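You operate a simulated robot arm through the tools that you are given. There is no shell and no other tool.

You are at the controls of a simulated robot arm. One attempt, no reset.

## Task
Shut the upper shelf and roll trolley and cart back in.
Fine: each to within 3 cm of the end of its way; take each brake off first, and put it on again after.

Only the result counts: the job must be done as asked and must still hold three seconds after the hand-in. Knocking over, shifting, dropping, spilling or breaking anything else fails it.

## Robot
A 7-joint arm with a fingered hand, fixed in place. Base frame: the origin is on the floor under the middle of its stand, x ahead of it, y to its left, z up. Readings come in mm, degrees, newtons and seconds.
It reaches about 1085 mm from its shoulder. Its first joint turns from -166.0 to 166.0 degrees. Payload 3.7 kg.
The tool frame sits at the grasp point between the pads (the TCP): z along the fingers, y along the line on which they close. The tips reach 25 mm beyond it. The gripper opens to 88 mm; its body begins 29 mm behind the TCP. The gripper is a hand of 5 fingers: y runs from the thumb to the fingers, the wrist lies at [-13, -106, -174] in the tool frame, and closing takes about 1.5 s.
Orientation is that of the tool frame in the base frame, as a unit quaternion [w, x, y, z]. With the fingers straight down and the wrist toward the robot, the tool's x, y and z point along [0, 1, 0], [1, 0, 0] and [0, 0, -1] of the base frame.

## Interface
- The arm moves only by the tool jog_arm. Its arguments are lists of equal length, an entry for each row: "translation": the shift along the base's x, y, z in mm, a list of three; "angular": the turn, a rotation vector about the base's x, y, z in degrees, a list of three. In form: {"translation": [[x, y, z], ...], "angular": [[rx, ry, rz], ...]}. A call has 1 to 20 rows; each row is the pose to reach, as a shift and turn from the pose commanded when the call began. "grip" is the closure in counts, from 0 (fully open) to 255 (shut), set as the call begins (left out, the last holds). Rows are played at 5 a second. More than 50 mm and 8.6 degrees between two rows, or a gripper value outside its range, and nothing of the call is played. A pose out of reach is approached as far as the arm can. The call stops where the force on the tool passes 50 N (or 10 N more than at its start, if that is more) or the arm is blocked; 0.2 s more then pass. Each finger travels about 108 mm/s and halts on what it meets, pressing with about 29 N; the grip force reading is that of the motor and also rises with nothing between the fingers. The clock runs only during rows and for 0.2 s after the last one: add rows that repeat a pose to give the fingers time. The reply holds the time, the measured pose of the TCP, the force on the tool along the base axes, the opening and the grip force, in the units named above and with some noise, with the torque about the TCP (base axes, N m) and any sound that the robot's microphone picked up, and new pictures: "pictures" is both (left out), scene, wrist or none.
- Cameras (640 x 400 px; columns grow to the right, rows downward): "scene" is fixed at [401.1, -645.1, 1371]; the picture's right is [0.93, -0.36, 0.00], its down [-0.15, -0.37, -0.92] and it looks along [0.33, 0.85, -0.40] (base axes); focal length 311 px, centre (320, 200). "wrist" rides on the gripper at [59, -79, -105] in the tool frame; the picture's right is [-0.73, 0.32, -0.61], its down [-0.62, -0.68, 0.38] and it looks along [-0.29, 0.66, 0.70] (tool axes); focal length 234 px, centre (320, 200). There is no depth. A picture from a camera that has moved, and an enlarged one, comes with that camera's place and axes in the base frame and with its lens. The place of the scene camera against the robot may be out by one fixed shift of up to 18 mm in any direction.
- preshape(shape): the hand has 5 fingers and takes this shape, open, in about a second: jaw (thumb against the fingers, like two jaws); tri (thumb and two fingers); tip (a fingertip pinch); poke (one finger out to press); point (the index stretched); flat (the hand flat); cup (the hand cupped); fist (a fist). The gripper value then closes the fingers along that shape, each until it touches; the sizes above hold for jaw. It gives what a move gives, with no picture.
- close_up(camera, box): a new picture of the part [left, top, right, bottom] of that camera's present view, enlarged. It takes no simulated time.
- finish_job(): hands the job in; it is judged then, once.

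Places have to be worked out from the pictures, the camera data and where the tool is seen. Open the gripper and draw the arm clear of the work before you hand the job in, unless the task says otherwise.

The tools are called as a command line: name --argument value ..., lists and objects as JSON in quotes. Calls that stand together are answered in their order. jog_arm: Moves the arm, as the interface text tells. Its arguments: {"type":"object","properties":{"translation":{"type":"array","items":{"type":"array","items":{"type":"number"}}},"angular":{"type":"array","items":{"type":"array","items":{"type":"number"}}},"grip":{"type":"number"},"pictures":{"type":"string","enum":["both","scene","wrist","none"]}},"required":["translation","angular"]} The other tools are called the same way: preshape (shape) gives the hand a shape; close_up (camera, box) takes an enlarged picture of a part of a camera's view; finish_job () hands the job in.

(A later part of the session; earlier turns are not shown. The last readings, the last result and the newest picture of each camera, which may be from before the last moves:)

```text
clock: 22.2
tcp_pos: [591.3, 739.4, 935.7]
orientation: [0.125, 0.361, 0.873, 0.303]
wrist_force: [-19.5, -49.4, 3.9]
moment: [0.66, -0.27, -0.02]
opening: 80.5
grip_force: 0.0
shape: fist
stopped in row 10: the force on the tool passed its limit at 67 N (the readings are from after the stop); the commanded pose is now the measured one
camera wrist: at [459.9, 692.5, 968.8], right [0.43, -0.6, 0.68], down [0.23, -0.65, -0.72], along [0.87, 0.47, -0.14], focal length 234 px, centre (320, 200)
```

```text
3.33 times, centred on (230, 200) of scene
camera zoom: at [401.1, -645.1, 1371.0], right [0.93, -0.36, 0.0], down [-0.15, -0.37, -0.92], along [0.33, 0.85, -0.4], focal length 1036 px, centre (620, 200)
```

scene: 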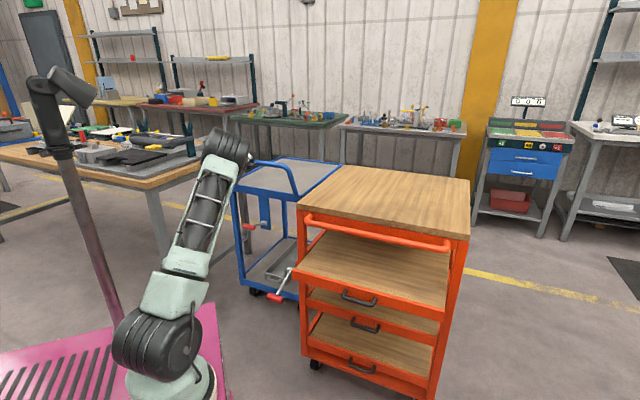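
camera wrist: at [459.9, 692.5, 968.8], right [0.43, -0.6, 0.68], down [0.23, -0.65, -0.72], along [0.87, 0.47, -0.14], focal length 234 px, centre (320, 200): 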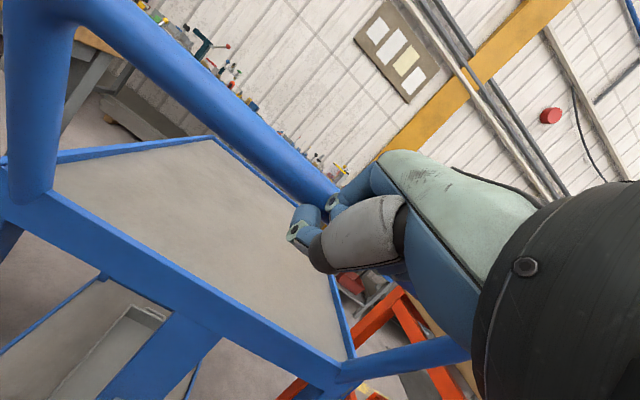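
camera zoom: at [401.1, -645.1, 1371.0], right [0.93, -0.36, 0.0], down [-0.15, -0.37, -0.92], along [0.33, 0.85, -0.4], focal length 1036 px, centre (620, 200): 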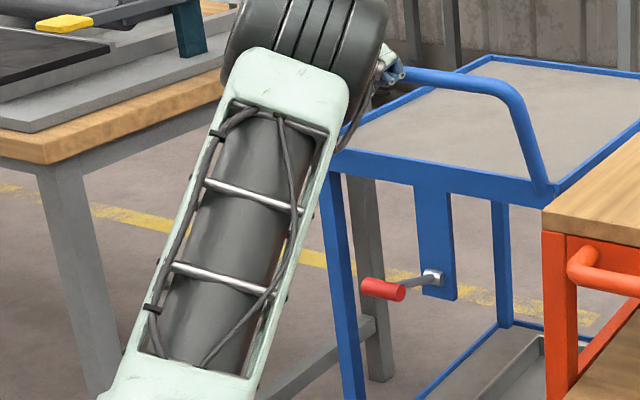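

The push ended at a hard stop of 67 N after about 255 mm of travel, so the trolley is at the end of its way. The lever has travelled with it. I back off and descend in front of the trolley to press the lever down again.

jog_arm --translation '[[-15, -15, 0], [-30, -30, 0], [-48, -48, -5], [-62, -62, -40], [-75, -75, -80], [-88, -88, -120], [-100, -100, -156]]' --angular '[[0, 0, 0], [0, 0, 0], [0, 0, 0], [0, 0, 0], [0, 0, 0], [0, 0, 0], [0, 0, 0]]'

preshape --shape "flat"

close_up --camera "scene" --box '[180, 140, 340, 300]'

close_up --camera "wrist" --box '[0, 0, 640, 400]'

```text
clock: 23.8
tcp_pos: [493.4, 640.4, 776.6]
orientation: [0.124, 0.361, 0.874, 0.302]
wrist_force: [-0.2, -0.8, -0.6]
moment: [0.03, 0.0, 0.0]
opening: 80.5
grip_force: 0.0
shape: fist
camera wrist: at [361.2, 594.2, 810.2], right [0.43, -0.6, 0.68], down [0.23, -0.65, -0.72], along [0.87, 0.47, -0.14], focal length 234 px, centre (320, 200)
```

scene: 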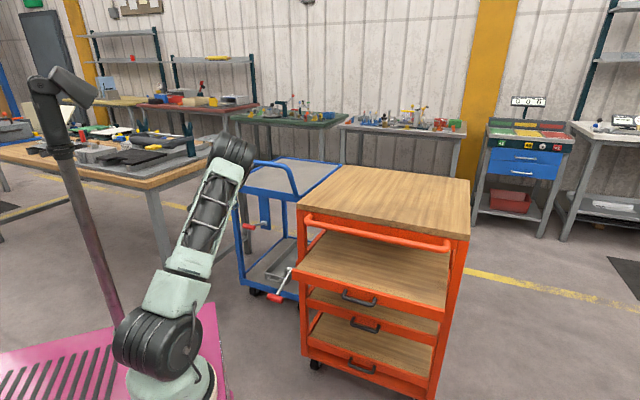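
wrist: 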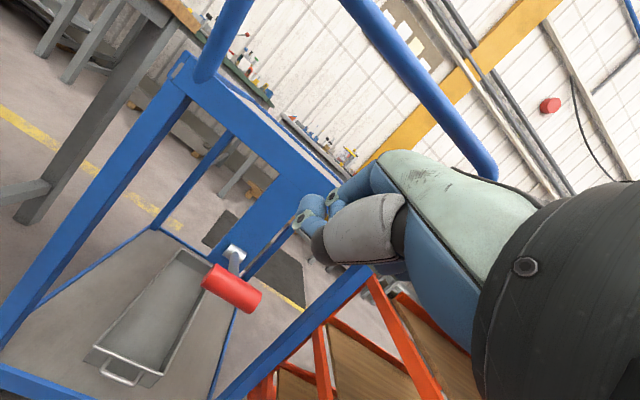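

```text
clock: 24.7
tcp_pos: [493.0, 641.3, 777.6]
orientation: [0.124, 0.361, 0.874, 0.302]
wrist_force: [0.6, 0.4, 0.5]
moment: [-0.03, 0.03, -0.03]
opening: 80.6
grip_force: 0.0
shape: flat
```

```text
2.50 times, centred on (260, 220) of scene
camera zoom: at [401.1, -645.1, 1371.0], right [0.93, -0.36, 0.0], down [-0.15, -0.37, -0.92], along [0.33, 0.85, -0.4], focal length 777 px, centre (470, 150)
```

zoom: 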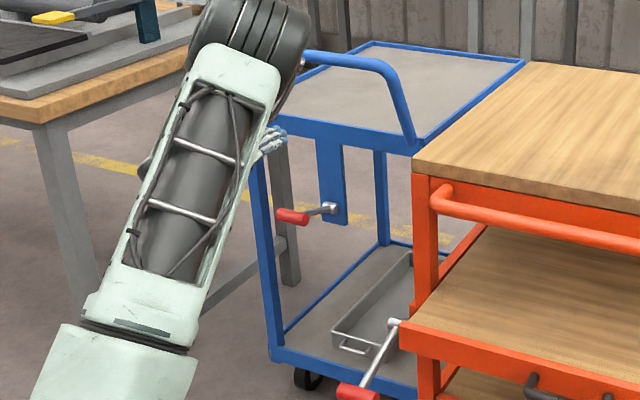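

```text
1.00 times, centred on (320, 200) of wrist (not enlarged: the box is as wide or as high as the picture)
camera zoom: at [361.7, 594.5, 810.6], right [0.43, -0.6, 0.68], down [0.23, -0.65, -0.72], along [0.87, 0.47, -0.14], focal length 234 px, centre (320, 200)
```

zoom: 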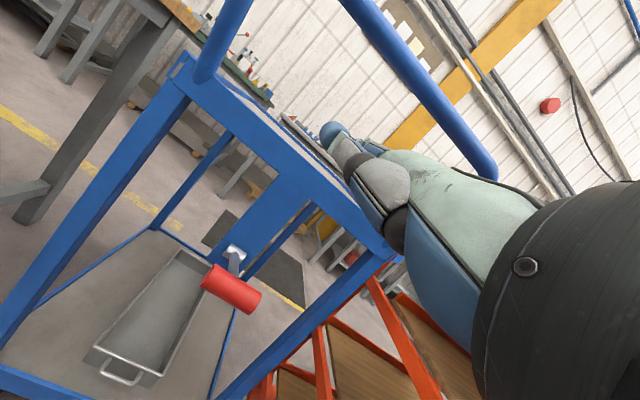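

The T-bar is at about (552, 701, 652) with the lever still up. I pitch the flat hand slightly up and bring the extended fingers over the bar, ready to press down without pulling the trolley out.

jog_arm --translation '[[0, 0, -40], [10, 10, -80], [28, 28, -117]]' --angular '[[2, -2, 0], [4.2, -4.2, 0], [4.2, -4.2, 0]]'

close_up --camera "scene" --box '[220, 180, 320, 260]'

```text
clock: 25.5
tcp_pos: [520.9, 670.5, 661.4]
orientation: [0.143, 0.353, 0.857, 0.348]
wrist_force: [-0.1, 0.5, 0.3]
moment: [0.02, 0.03, 0.02]
opening: 80.6
grip_force: 0.0
shape: flat
camera wrist: at [386.8, 621.4, 680.4], right [0.38, -0.65, 0.66], down [0.29, -0.6, -0.75], along [0.88, 0.47, -0.04], focal length 234 px, centre (320, 200)
```

scene: 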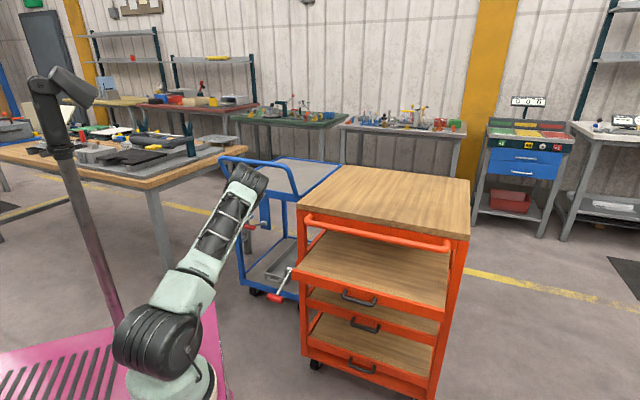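
wrist: 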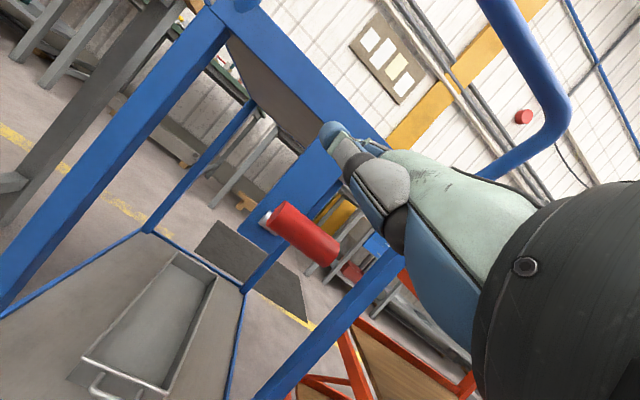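

```text
5.00 times, centred on (270, 220) of scene
camera zoom: at [401.1, -645.1, 1371.0], right [0.93, -0.36, 0.0], down [-0.15, -0.37, -0.92], along [0.33, 0.85, -0.4], focal length 1554 px, centre (570, 100)
```

zoom: 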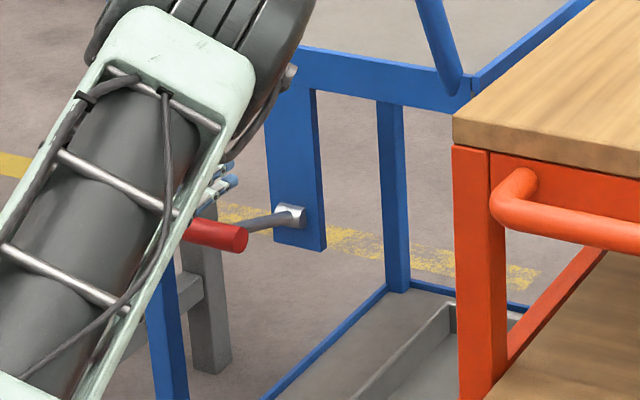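

The fingers are just above the T-bar, with their tips about 50 mm past it. I press straight down in small steps.

jog_arm --translation '[[0, 0, -12], [0, 0, -24], [0, 0, -36], [0, 0, -48], [0, 0, -60]]' --angular '[[0, 0, 0], [0, 0, 0], [0, 0, 0], [0, 0, 0], [0, 0, 0]]'

close_up --camera "scene" --box '[220, 180, 320, 260]'

```text
clock: 26.7
tcp_pos: [520.2, 670.0, 601.0]
orientation: [0.143, 0.354, 0.857, 0.346]
wrist_force: [-0.2, -0.7, 0.1]
moment: [0.03, -0.02, 0.02]
opening: 0.0
grip_force: 0.1
shape: flat
camera wrist: at [387.0, 620.9, 620.8], right [0.38, -0.65, 0.66], down [0.28, -0.6, -0.75], along [0.88, 0.47, -0.04], focal length 234 px, centre (320, 200)
```

scene: 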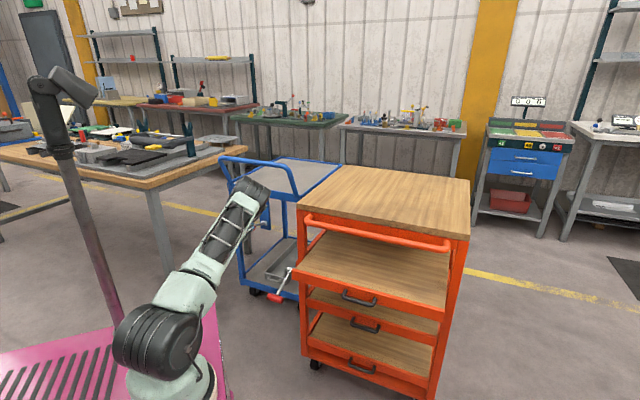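
wrist: 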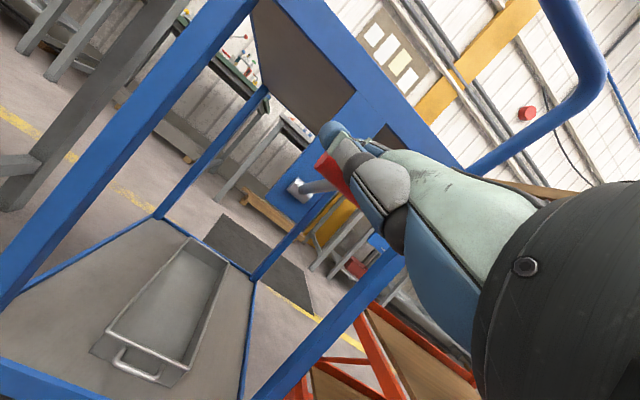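

```text
5.00 times, centred on (270, 220) of scene
camera zoom: at [401.1, -645.1, 1371.0], right [0.93, -0.36, 0.0], down [-0.15, -0.37, -0.92], along [0.33, 0.85, -0.4], focal length 1554 px, centre (570, 100)
```

zoom: 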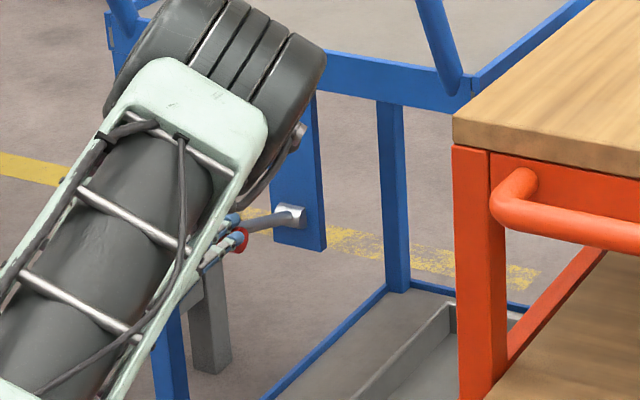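

The force is near zero and the lever seems hardly moved. I zoom in to see how the fingers sit relative to the bar.

close_up --camera "scene" --box '[245, 210, 285, 240]'

close_up --camera "wrist" --box '[260, 90, 460, 260]'

```text
13.33 times, centred on (265, 225) of scene
camera zoom: at [401.1, -645.1, 1371.0], right [0.93, -0.36, 0.0], down [-0.15, -0.37, -0.92], along [0.33, 0.85, -0.4], focal length 4143 px, centre (1053, -133)
```

zoom: 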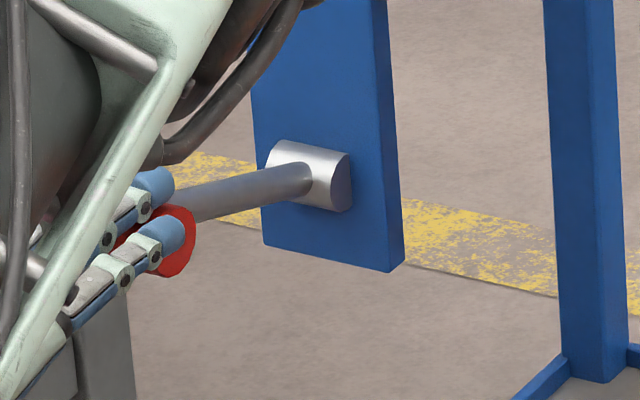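

```text
2.35 times, centred on (360, 175) of wrist
camera zoom: at [387.0, 620.9, 620.8], right [0.38, -0.65, 0.66], down [0.28, -0.6, -0.75], along [0.88, 0.47, -0.04], focal length 551 px, centre (226, 259)
```

zoom: 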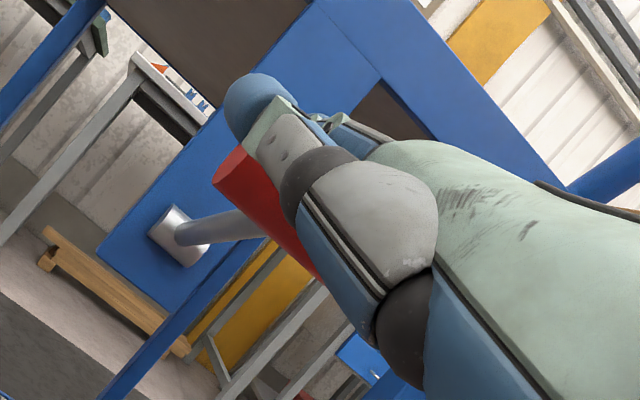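

The fingertips only just reach the top of the bar. I lift slightly, reach 20 mm further over it, and press down again.

jog_arm --translation '[[0, 0, 18], [14, 14, 18], [16, 16, 6], [16, 16, -6], [16, 16, -18], [16, 16, -30]]' --angular '[[0, 0, 0], [0, 0, 0], [0, 0, 0], [0, 0, 0], [0, 0, 0], [0, 0, 0]]'

close_up --camera "scene" --box '[235, 200, 295, 245]'

```text
clock: 28.1
tcp_pos: [537.1, 685.9, 570.3]
orientation: [0.142, 0.353, 0.857, 0.346]
wrist_force: [0.8, 0.3, -0.1]
moment: [-0.03, 0.01, -0.02]
opening: 0.2
grip_force: 0.2
shape: flat
camera wrist: at [404.0, 636.2, 590.2], right [0.38, -0.65, 0.66], down [0.28, -0.6, -0.75], along [0.88, 0.47, -0.04], focal length 234 px, centre (320, 200)
```

scene: 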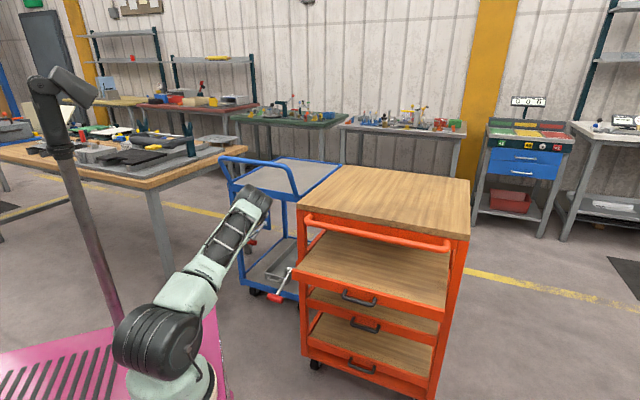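
wrist: 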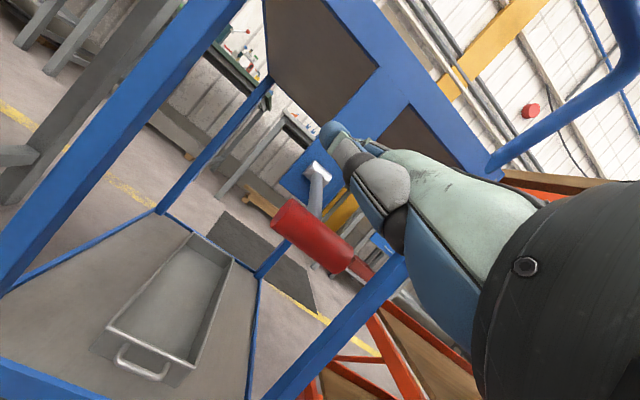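

```text
8.89 times, centred on (265, 222) of scene
camera zoom: at [401.1, -645.1, 1371.0], right [0.93, -0.36, 0.0], down [-0.15, -0.37, -0.92], along [0.33, 0.85, -0.4], focal length 2762 px, centre (809, 0)
```

zoom: 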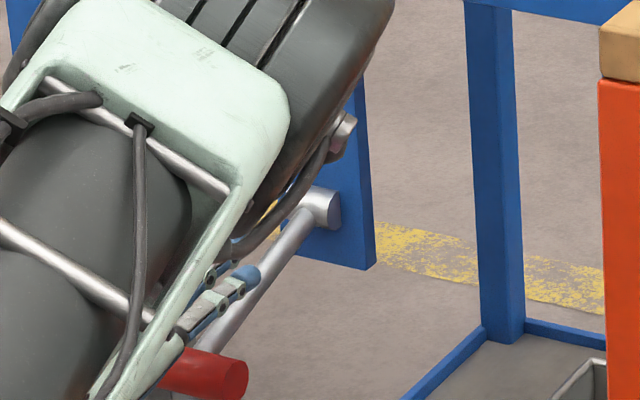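

The lever snapped down to about −20°, with the T-bar near z = 564, so the trolley's brake is on and the trolley is still at its end. I lift off, back away and raise the arm, then go on to the cart's shelf.

jog_arm --translation '[[0, 0, 28], [0, 0, 56], [-23, -23, 90], [-46, -46, 125], [-70, -70, 160], [-93, -93, 195], [-116, -116, 230]]' --angular '[[0, 0, 0], [0, 0, 0], [0, 0, 0], [0, 0, 0], [0, 0, 0], [0, 0, 0], [0, 0, 0]]'

close_up --camera "scene" --box '[210, 140, 350, 310]'

preshape --shape "fist"

```text
clock: 29.7
tcp_pos: [419.8, 569.0, 801.7]
orientation: [0.144, 0.353, 0.857, 0.346]
wrist_force: [0.1, 0.4, 0.5]
moment: [0.01, -0.03, 0.0]
opening: 0.2
grip_force: 0.1
shape: flat
camera wrist: at [286.8, 520.0, 820.9], right [0.38, -0.65, 0.66], down [0.28, -0.6, -0.75], along [0.88, 0.47, -0.04], focal length 234 px, centre (320, 200)
```

scene: 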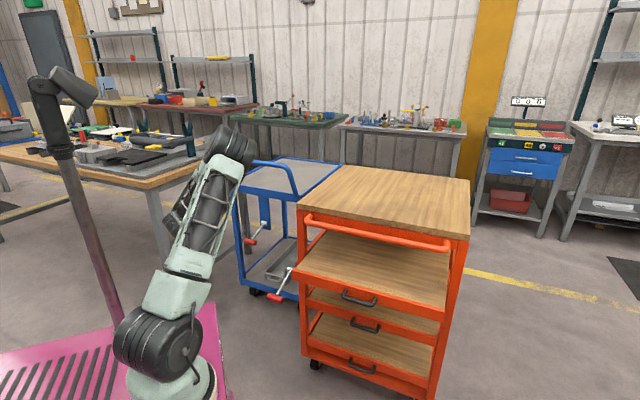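
wrist: 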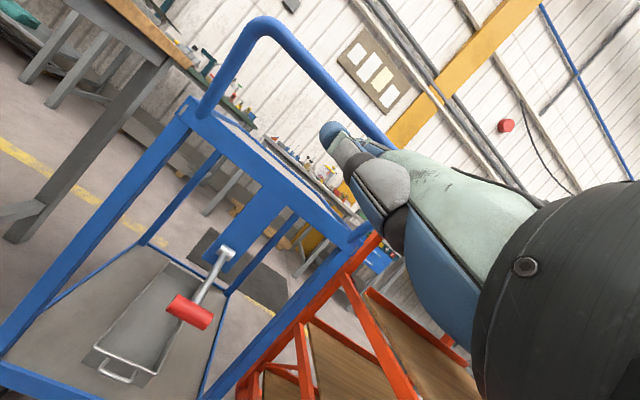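

```text
2.35 times, centred on (280, 225) of scene
camera zoom: at [401.1, -645.1, 1371.0], right [0.93, -0.36, 0.0], down [-0.15, -0.37, -0.92], along [0.33, 0.85, -0.4], focal length 731 px, centre (414, 141)
```

zoom: 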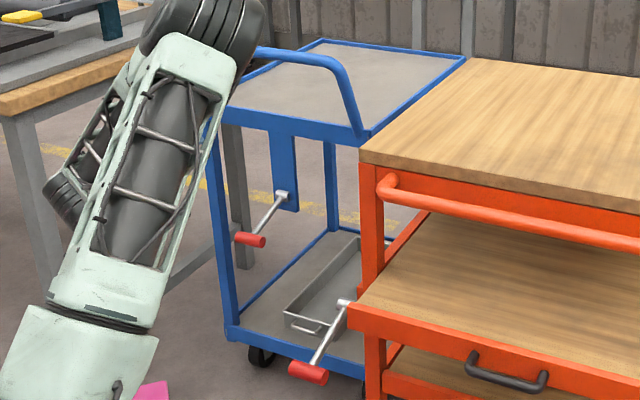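

```text
clock: 30.6
tcp_pos: [420.9, 569.6, 802.0]
orientation: [0.142, 0.353, 0.857, 0.347]
wrist_force: [0.2, -0.4, -1.4]
moment: [0.01, -0.01, 0.03]
opening: 0.0
grip_force: 0.1
shape: fist
```

Both levers now look parallel, pointing down. I sweep the arm high across to the front of the cart, passing above all the handles.

jog_arm --translation '[[23.7, -23.9, 35.4], [47.4, -47.7, 70.9], [71, -71.6, 106], [95, -95.4, 142], [119, -119, 177], [142, -143, 213], [166, -167, 248], [193, -204, 248], [221, -242, 248], [248, -279, 248], [275, -317, 248], [302, -354, 248], [330, -391, 248], [357, -429, 248]]' --angular '[[0, 0, 0], [0, 0, 0], [-1, 1, 0], [-2, 2, 0], [-3, 3, 0], [-4, 4, 0], [-5, 5, 0], [-6, 6, 0], [-7, 7, 0], [-8.5, 8.5, 0], [-8.5, 8.5, 0], [-8.5, 8.5, 0], [-8.5, 8.5, 0], [-8.5, 8.5, 0]]'

```text
clock: 33.6
tcp_pos: [779.2, 139.8, 1049.0]
orientation: [0.105, 0.367, 0.888, 0.255]
wrist_force: [-0.6, 0.0, 0.4]
moment: [0.0, 0.01, 0.04]
opening: 0.0
grip_force: 0.0
shape: fist
camera wrist: at [650.4, 95.7, 1094.8], right [0.48, -0.55, 0.68], down [0.18, -0.7, -0.69], along [0.86, 0.45, -0.24], focal length 234 px, centre (320, 200)
```

scene: 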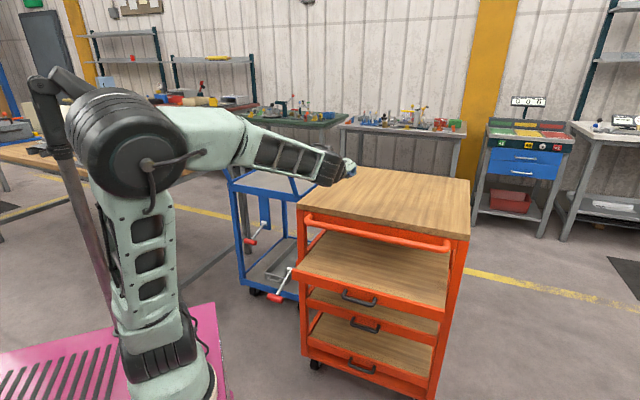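
wrist: 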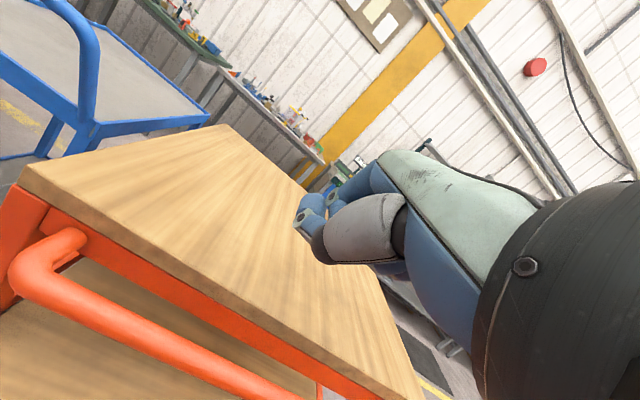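

The arm is above the cart as planned. I swing to the right and down in front of the cart, stopping above shelf level for a closer look.

jog_arm --translation '[[5, -39, -21], [10, -78, -43], [15, -117, -64], [20, -157, -85], [24, -196, -106], [29, -235, -128], [34, -274, -149], [34, -274, -195], [34, -274, -242], [34, -274, -289]]' --angular '[[0, 0, 0], [0, 0, 0], [0, 0, 0], [0, 0, 0], [0, 0, 0], [0, 0, 0], [0, 0, 0], [0, 0, 0], [0, 0, 0], [0, 0, 0]]'

close_up --camera "scene" --box '[280, 180, 480, 400]'

```text
clock: 35.8
tcp_pos: [810.9, -133.3, 762.3]
orientation: [0.105, 0.366, 0.889, 0.255]
wrist_force: [-0.1, 0.1, -0.3]
moment: [0.01, -0.01, -0.03]
opening: 0.0
grip_force: 0.0
shape: fist
camera wrist: at [683.5, -177.8, 807.8], right [0.48, -0.54, 0.69], down [0.18, -0.71, -0.69], along [0.86, 0.45, -0.24], focal length 234 px, centre (320, 200)
```

scene: 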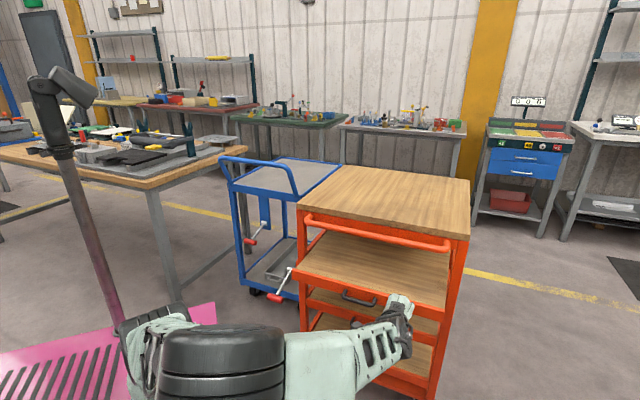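
wrist: 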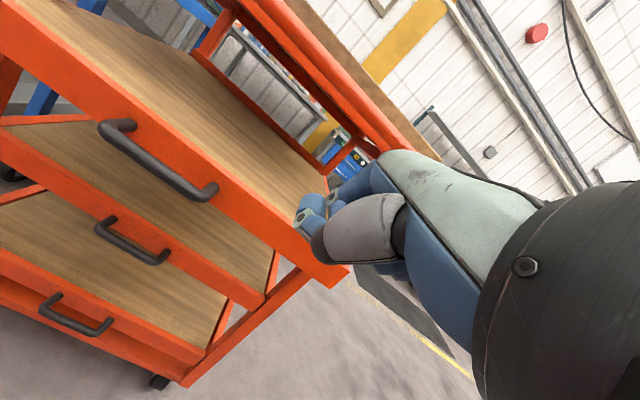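

```text
1.82 times, centred on (380, 290) of scene
camera zoom: at [401.1, -645.1, 1371.0], right [0.93, -0.36, 0.0], down [-0.15, -0.37, -0.92], along [0.33, 0.85, -0.4], focal length 565 px, centre (211, 36)
```

zoom: 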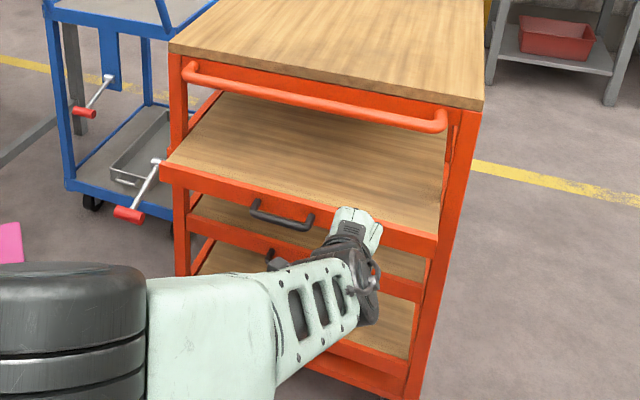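

I zoom in on the wrist view to measure the upper shelf's front panel and check that the other shelves are flush.

close_up --camera "wrist" --box '[0, 60, 400, 400]'

close_up --camera "scene" --box '[360, 260, 460, 340]'

```text
1.18 times, centred on (200, 230) of wrist
camera zoom: at [683.5, -177.8, 807.8], right [0.48, -0.54, 0.69], down [0.18, -0.71, -0.69], along [0.86, 0.45, -0.24], focal length 276 px, centre (461, 165)
```

zoom: 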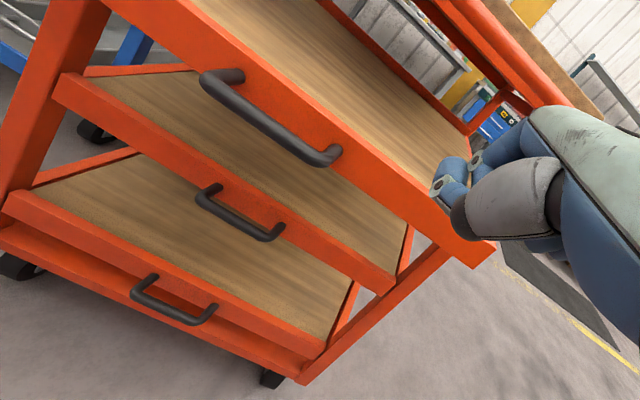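

```text
5.00 times, centred on (410, 300) of scene
camera zoom: at [401.1, -645.1, 1371.0], right [0.93, -0.36, 0.0], down [-0.15, -0.37, -0.92], along [0.33, 0.85, -0.4], focal length 1554 px, centre (-130, -300)
```

zoom: 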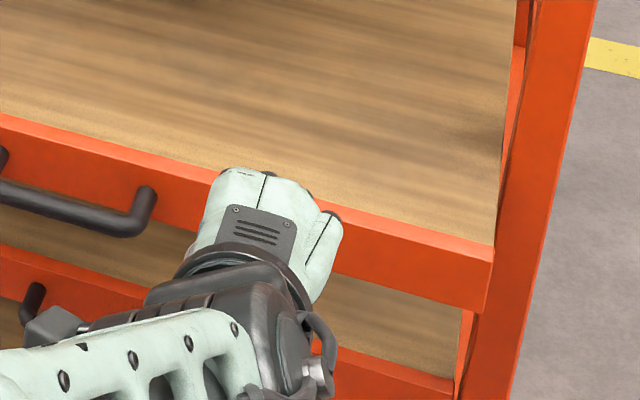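

The panel spans about z = 631–680, with its front near d = 650. I lower the fist to the panel's height, to the right of its handle, and bring it close.

jog_arm --translation '[[0, 0, -44], [0, 0, -88], [0, 0, -132], [25, 25, -132], [50, 50, -132], [72, 72, -132]]' --angular '[[0, 0, 0], [0, 0, 0], [0, 0, 0], [0, 0, 0], [0, 0, 0], [0, 0, 0]]'

close_up --camera "scene" --box '[340, 240, 480, 350]'

```text
clock: 37.2
tcp_pos: [884.6, -62.6, 628.0]
orientation: [0.105, 0.367, 0.888, 0.254]
wrist_force: [0.6, -0.6, 0.2]
moment: [-0.03, -0.03, 0.0]
opening: 0.0
grip_force: 0.1
shape: fist
camera wrist: at [755.3, -106.7, 674.1], right [0.48, -0.55, 0.69], down [0.18, -0.71, -0.69], along [0.86, 0.45, -0.24], focal length 234 px, centre (320, 200)
```

scene: 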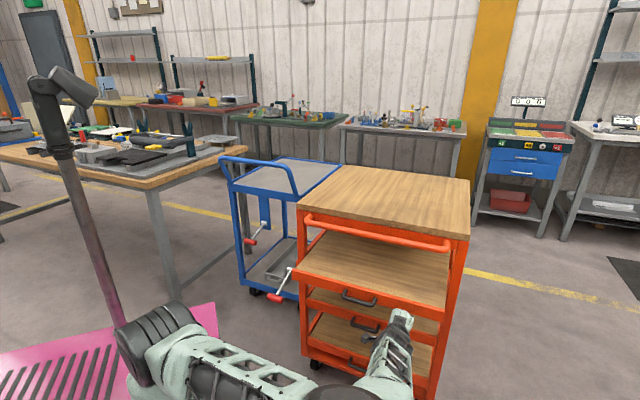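
wrist: 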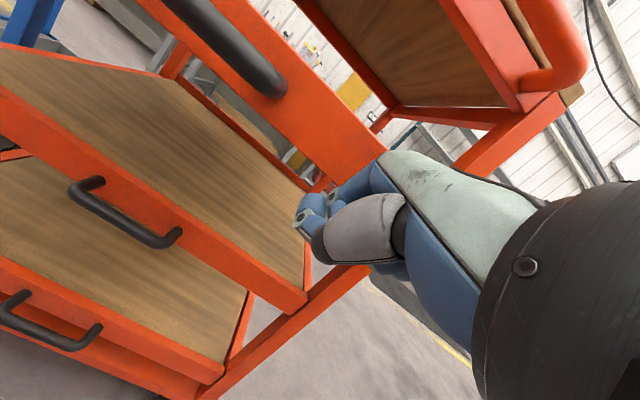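

```text
3.64 times, centred on (410, 295) of scene
camera zoom: at [401.1, -645.1, 1371.0], right [0.93, -0.36, 0.0], down [-0.15, -0.37, -0.92], along [0.33, 0.85, -0.4], focal length 1130 px, centre (-7, -146)
```

zoom: 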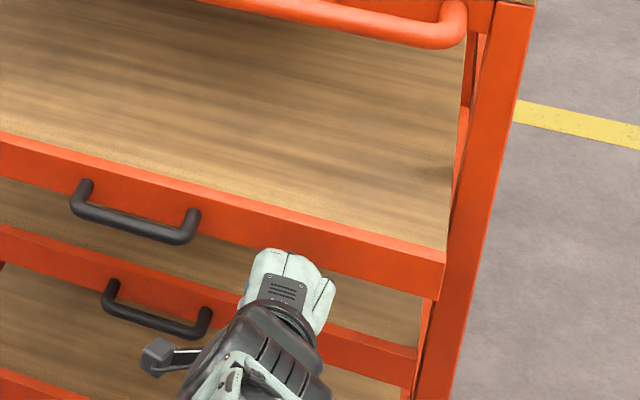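

The fist face (z about 636–671) lines up with the panel. I push forward gently to slide the shelf in.

jog_arm --translation '[[9, 9, 0], [18, 18, 0], [27, 27, 0], [36, 36, 0], [45, 45, 0], [54, 54, 0], [62, 62, 0], [70, 70, 0]]' --angular '[[0, 0, 0], [0, 0, 0], [0, 0, 0], [0, 0, 0], [0, 0, 0], [0, 0, 0], [0, 0, 0], [0, 0, 0]]'

close_up --camera "scene" --box '[280, 180, 480, 400]'

```text
clock: 39.0
tcp_pos: [953.3, 8.2, 628.9]
orientation: [0.105, 0.366, 0.889, 0.255]
wrist_force: [0.3, 0.0, -0.7]
moment: [0.03, 0.0, 0.01]
opening: 0.0
grip_force: 0.0
shape: fist
camera wrist: at [825.7, -35.2, 674.3], right [0.48, -0.55, 0.69], down [0.18, -0.71, -0.69], along [0.86, 0.45, -0.24], focal length 234 px, centre (320, 200)
```

scene: 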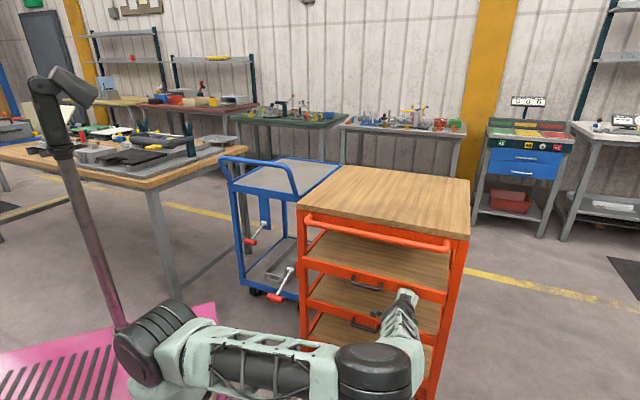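
wrist: 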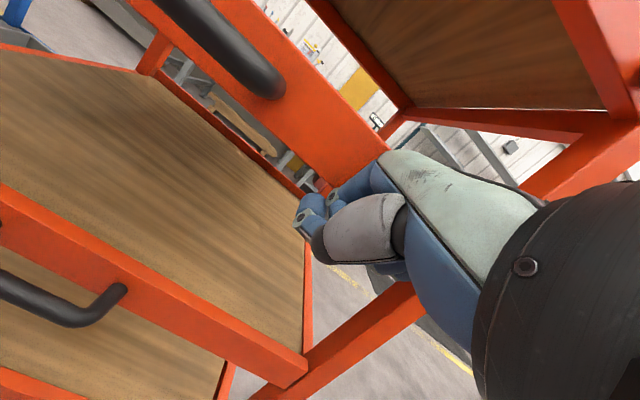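

```text
1.82 times, centred on (380, 290) of scene
camera zoom: at [401.1, -645.1, 1371.0], right [0.93, -0.36, 0.0], down [-0.15, -0.37, -0.92], along [0.33, 0.85, -0.4], focal length 565 px, centre (211, 36)
```

zoom: 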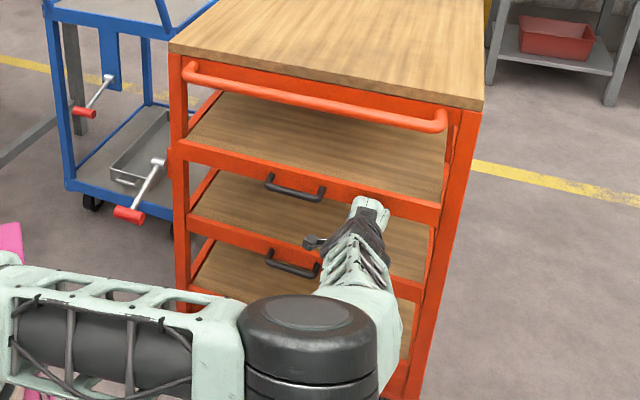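

The shelf is sliding in smoothly and now looks nearly flush with the posts. I keep pushing slowly until it stops.

jog_arm --translation '[[6, 6, 0], [12, 12, 0], [18, 18, 0], [24, 24, 0], [30, 30, 0], [36, 36, 0], [42, 42, 0]]' --angular '[[0, 0, 0], [0, 0, 0], [0, 0, 0], [0, 0, 0], [0, 0, 0], [0, 0, 0], [0, 0, 0]]'

close_up --camera "scene" --box '[280, 180, 480, 400]'

```text
clock: 40.3
tcp_pos: [983.0, 35.2, 624.8]
orientation: [0.103, 0.368, 0.889, 0.251]
wrist_force: [-25.7, -21.1, 1.1]
moment: [0.53, -0.63, -0.08]
opening: 80.8
grip_force: 0.1
shape: fist
stopped in row 6: the force on the tool passed its limit at 63 N (the readings are from after the stop); the commanded pose is now the measured one
camera wrist: at [854.7, -8.5, 672.4], right [0.48, -0.54, 0.69], down [0.17, -0.71, -0.68], along [0.86, 0.45, -0.25], focal length 234 px, centre (320, 200)
```

scene: 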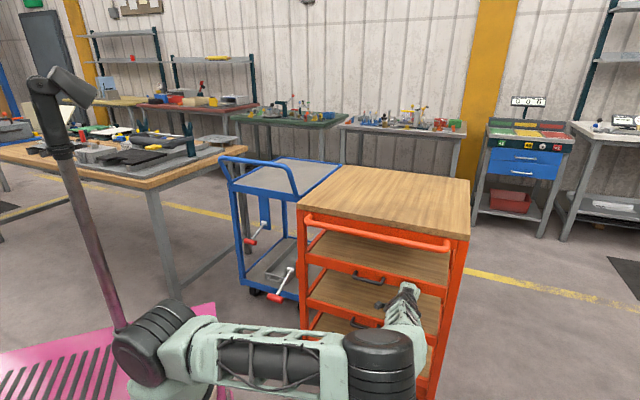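
wrist: 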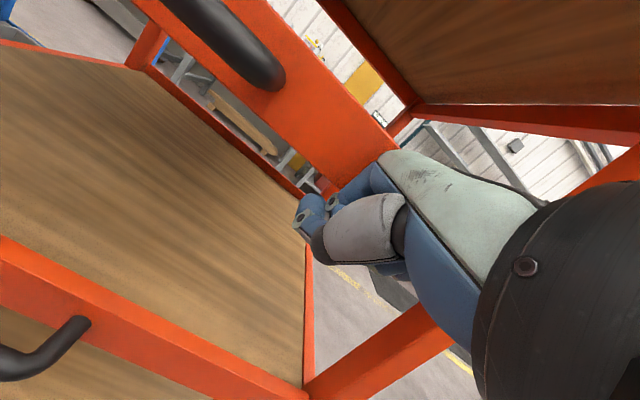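

```text
1.82 times, centred on (380, 290) of scene
camera zoom: at [401.1, -645.1, 1371.0], right [0.93, -0.36, 0.0], down [-0.15, -0.37, -0.92], along [0.33, 0.85, -0.4], focal length 565 px, centre (211, 36)
```

zoom: 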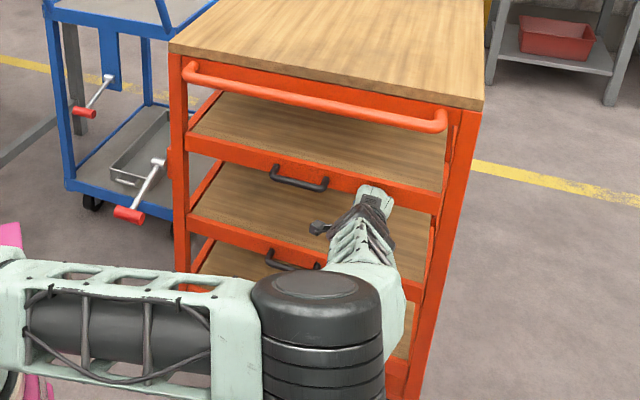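

The shelf hit its stop at 63 N and is flush with the cart's front. I draw the fist straight back out, then prepare to reach the cart's brake lever from the front right.

jog_arm --translation '[[-15, -15, 2], [-40, -40, 3], [-65, -65, 3], [-90, -90, 3], [-120, -120, 3]]' --angular '[[0, 0, 0], [0, 0, 0], [0, 0, 0], [0, 0, 0], [0, 0, 0]]'

close_up --camera "scene" --box '[280, 180, 480, 400]'

preshape --shape "flat"

```text
clock: 41.5
tcp_pos: [865.9, -81.3, 628.5]
orientation: [0.104, 0.366, 0.89, 0.253]
wrist_force: [-0.1, -0.1, 0.7]
moment: [-0.04, 0.0, 0.01]
opening: 80.5
grip_force: 0.1
shape: fist
camera wrist: at [736.9, -124.6, 675.6], right [0.48, -0.54, 0.69], down [0.18, -0.71, -0.68], along [0.86, 0.45, -0.25], focal length 234 px, centre (320, 200)
```

scene: 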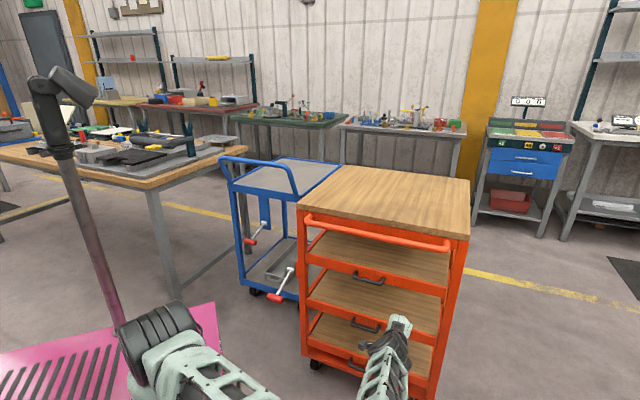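
wrist: 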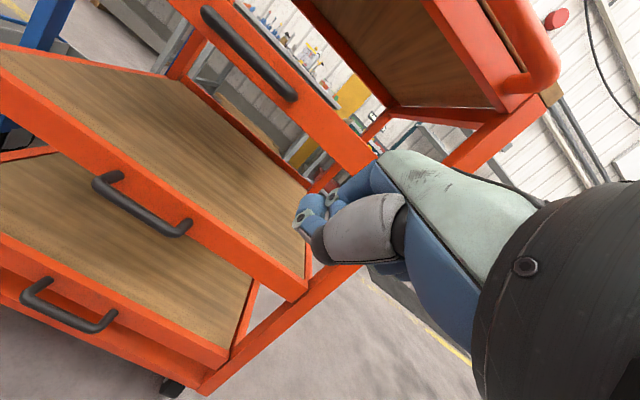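

```text
1.82 times, centred on (380, 290) of scene
camera zoom: at [401.1, -645.1, 1371.0], right [0.93, -0.36, 0.0], down [-0.15, -0.37, -0.92], along [0.33, 0.85, -0.4], focal length 565 px, centre (211, 36)
```

zoom: 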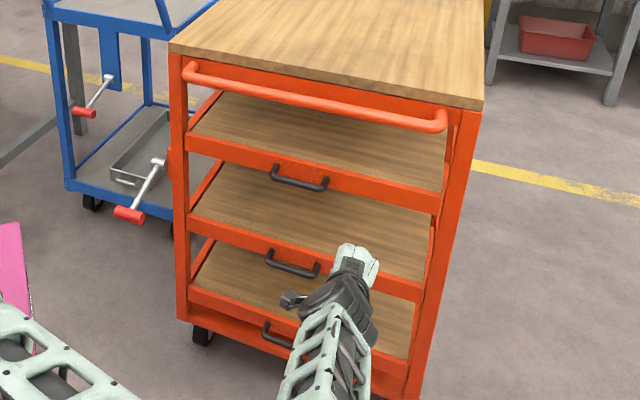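

```text
clock: 42.4
tcp_pos: [865.5, -82.3, 628.9]
orientation: [0.103, 0.367, 0.889, 0.253]
wrist_force: [-0.1, 0.2, 0.0]
moment: [-0.02, 0.0, 0.01]
opening: 80.5
grip_force: 0.0
shape: flat
```

The shelf stays flush after I withdraw. I now pull back and yaw the hand 45° so its fingers point along +y, towards the cart's lever.

jog_arm --translation '[[-28, 7, 15], [-55, 14, 30], [-83, 21, 46], [-110, 28, 61], [-138, 35, 76], [-165, 42, 91]]' --angular '[[0, 0, 7.5], [0, 0, 15], [0, 0, 22.5], [0, 0, 30], [0, 0, 37.5], [0, 0, 45]]'

```text
clock: 43.8
tcp_pos: [698.1, -41.3, 720.5]
orientation: [-0.002, -0.002, 0.962, 0.274]
wrist_force: [0.1, -0.5, -0.5]
moment: [0.0, 0.0, -0.04]
opening: 80.3
grip_force: 0.0
shape: flat
camera wrist: at [640.2, -161.4, 767.0], right [0.73, -0.04, 0.69], down [0.62, -0.38, -0.68], along [0.29, 0.93, -0.25], focal length 234 px, centre (320, 200)
```

scene: 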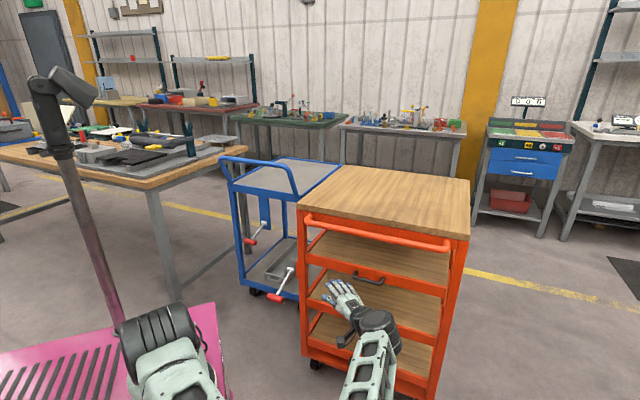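
wrist: 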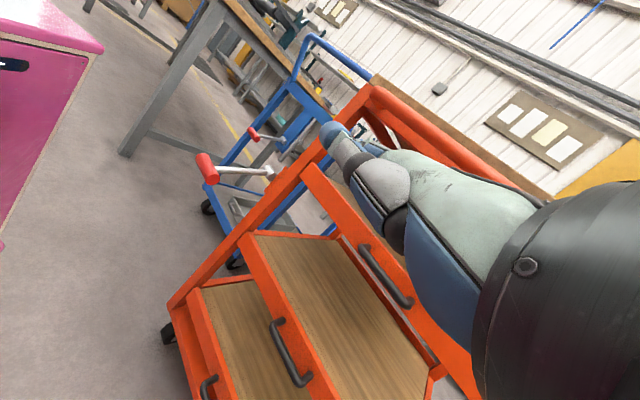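

The cart's T-bar shows at about (576, 270, 560). I move over towards it while pitching the hand down a little, then descend below bar height with the tips still short of the bar.

jog_arm --translation '[[-31, 20, -20], [-62, 40, -40], [-92, 60, -60], [-123, 80, -80], [-123, 92, -121], [-123, 105, -162], [-123, 118, -203], [-123, 130, -243]]' --angular '[[-3, 0, 0], [-6, 0, 0], [-9, 0, 0], [-12, 0, 0], [-12, 0, 0], [-12, 0, 0], [-12, 0, 0], [-12, 0, 0]]'

close_up --camera "scene" --box '[220, 240, 380, 400]'

```text
clock: 45.6
tcp_pos: [575.8, 89.0, 477.0]
orientation: [-0.001, -0.001, 0.985, 0.171]
wrist_force: [0.1, 0.0, -0.3]
moment: [0.01, 0.0, 0.0]
opening: 80.5
grip_force: 0.0
shape: flat
camera wrist: at [517.1, -18.7, 547.8], right [0.73, 0.1, 0.68], down [0.62, -0.51, -0.59], along [0.29, 0.85, -0.43], focal length 234 px, centre (320, 200)
```

scene: 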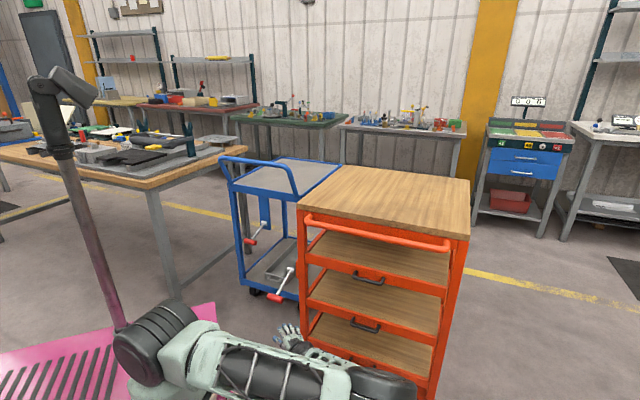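
wrist: 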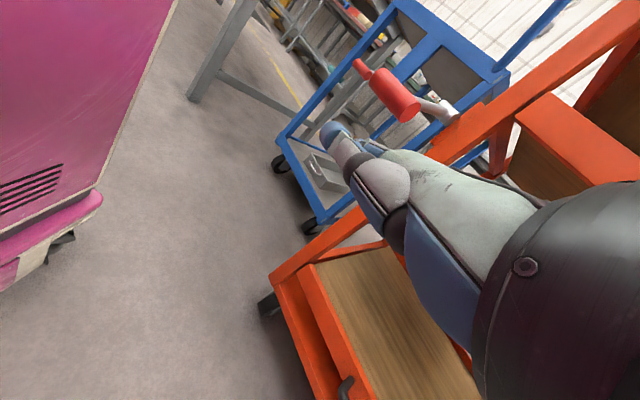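

```text
2.50 times, centred on (300, 320) of scene
camera zoom: at [401.1, -645.1, 1371.0], right [0.93, -0.36, 0.0], down [-0.15, -0.37, -0.92], along [0.33, 0.85, -0.4], focal length 777 px, centre (370, -100)
```

zoom: 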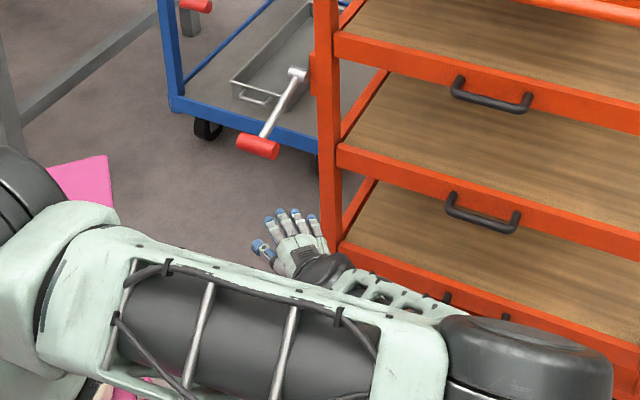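

The fingers' centre is about 20 mm to the +x side of where I assumed. I correct for that and slide the fingers under the T-bar.

jog_arm --translation '[[-18, 25, 0], [-18, 55, 0], [-18, 85, 0], [-18, 112, 0]]' --angular '[[0, 0, 0], [0, 0, 0], [0, 0, 0], [0, 0, 0]]'

close_up --camera "scene" --box '[240, 250, 340, 350]'

```text
clock: 46.6
tcp_pos: [559.3, 201.0, 477.1]
orientation: [-0.001, -0.001, 0.985, 0.17]
wrist_force: [0.3, 0.0, -0.1]
moment: [-0.01, -0.02, -0.04]
opening: 80.5
grip_force: 0.1
shape: flat
camera wrist: at [499.9, 93.2, 548.2], right [0.73, 0.1, 0.68], down [0.62, -0.51, -0.59], along [0.29, 0.85, -0.43], focal length 234 px, centre (320, 200)
```

scene: 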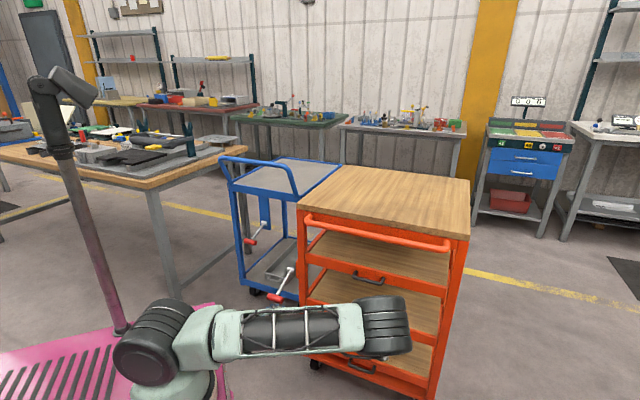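
wrist: 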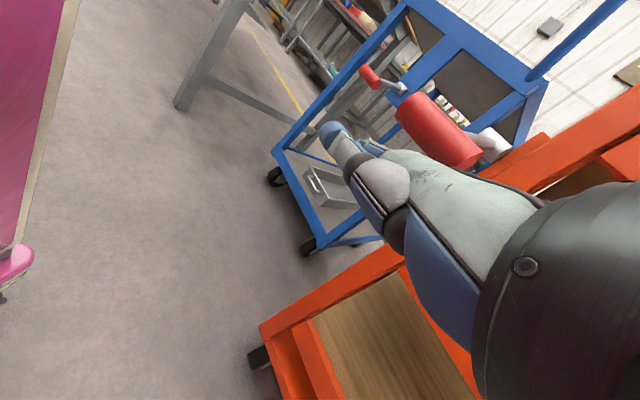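

```text
4.00 times, centred on (290, 300) of scene
camera zoom: at [401.1, -645.1, 1371.0], right [0.93, -0.36, 0.0], down [-0.15, -0.37, -0.92], along [0.33, 0.85, -0.4], focal length 1243 px, centre (440, -200)
```

zoom: 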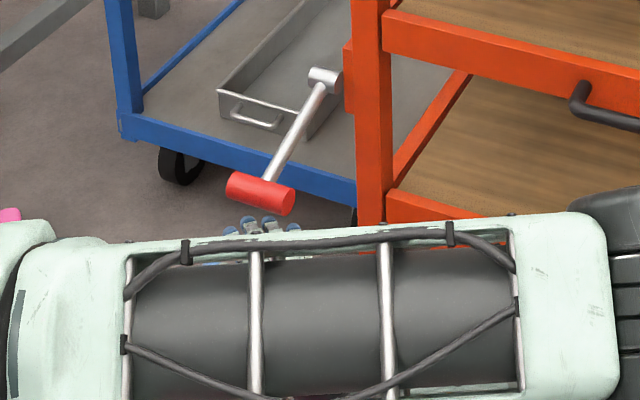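

The fingertips now reach under the T-bar. I lift in small steps, watching the force.

jog_arm --translation '[[0, 0, 12], [0, 0, 24], [0, 0, 36], [0, 0, 48], [0, 0, 60], [0, 0, 72]]' --angular '[[0, 0, 0], [0, 0, 0], [0, 0, 0], [0, 0, 0], [0, 0, 0], [0, 0, 0]]'

close_up --camera "scene" --box '[240, 250, 340, 350]'

```text
clock: 48.0
tcp_pos: [557.7, 202.0, 548.5]
orientation: [0.0, -0.001, 0.985, 0.171]
wrist_force: [0.6, -0.5, -1.6]
moment: [-0.05, 0.03, 0.03]
opening: 80.9
grip_force: 0.0
shape: flat
camera wrist: at [499.6, 93.5, 620.2], right [0.73, 0.1, 0.68], down [0.62, -0.51, -0.59], along [0.29, 0.85, -0.43], focal length 234 px, centre (320, 200)
```

scene: 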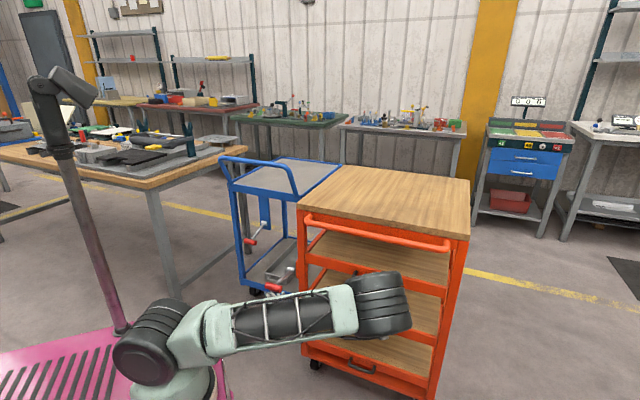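
wrist: 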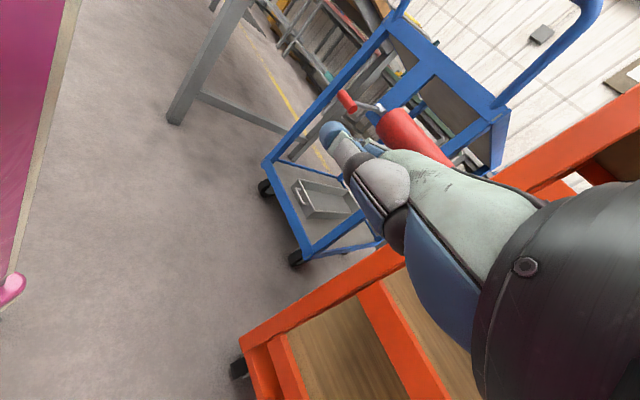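

```text
4.00 times, centred on (290, 300) of scene
camera zoom: at [401.1, -645.1, 1371.0], right [0.93, -0.36, 0.0], down [-0.15, -0.37, -0.92], along [0.33, 0.85, -0.4], focal length 1243 px, centre (440, -200)
```

zoom: 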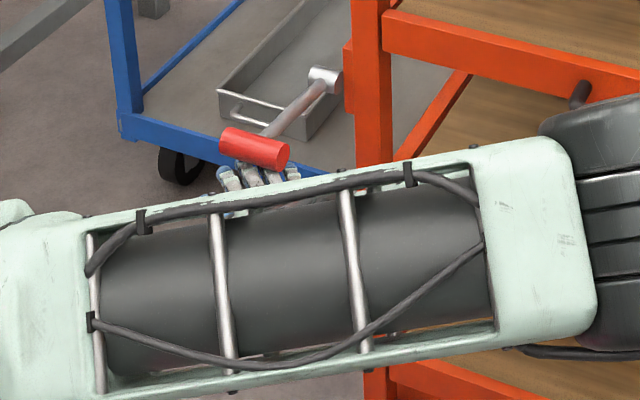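

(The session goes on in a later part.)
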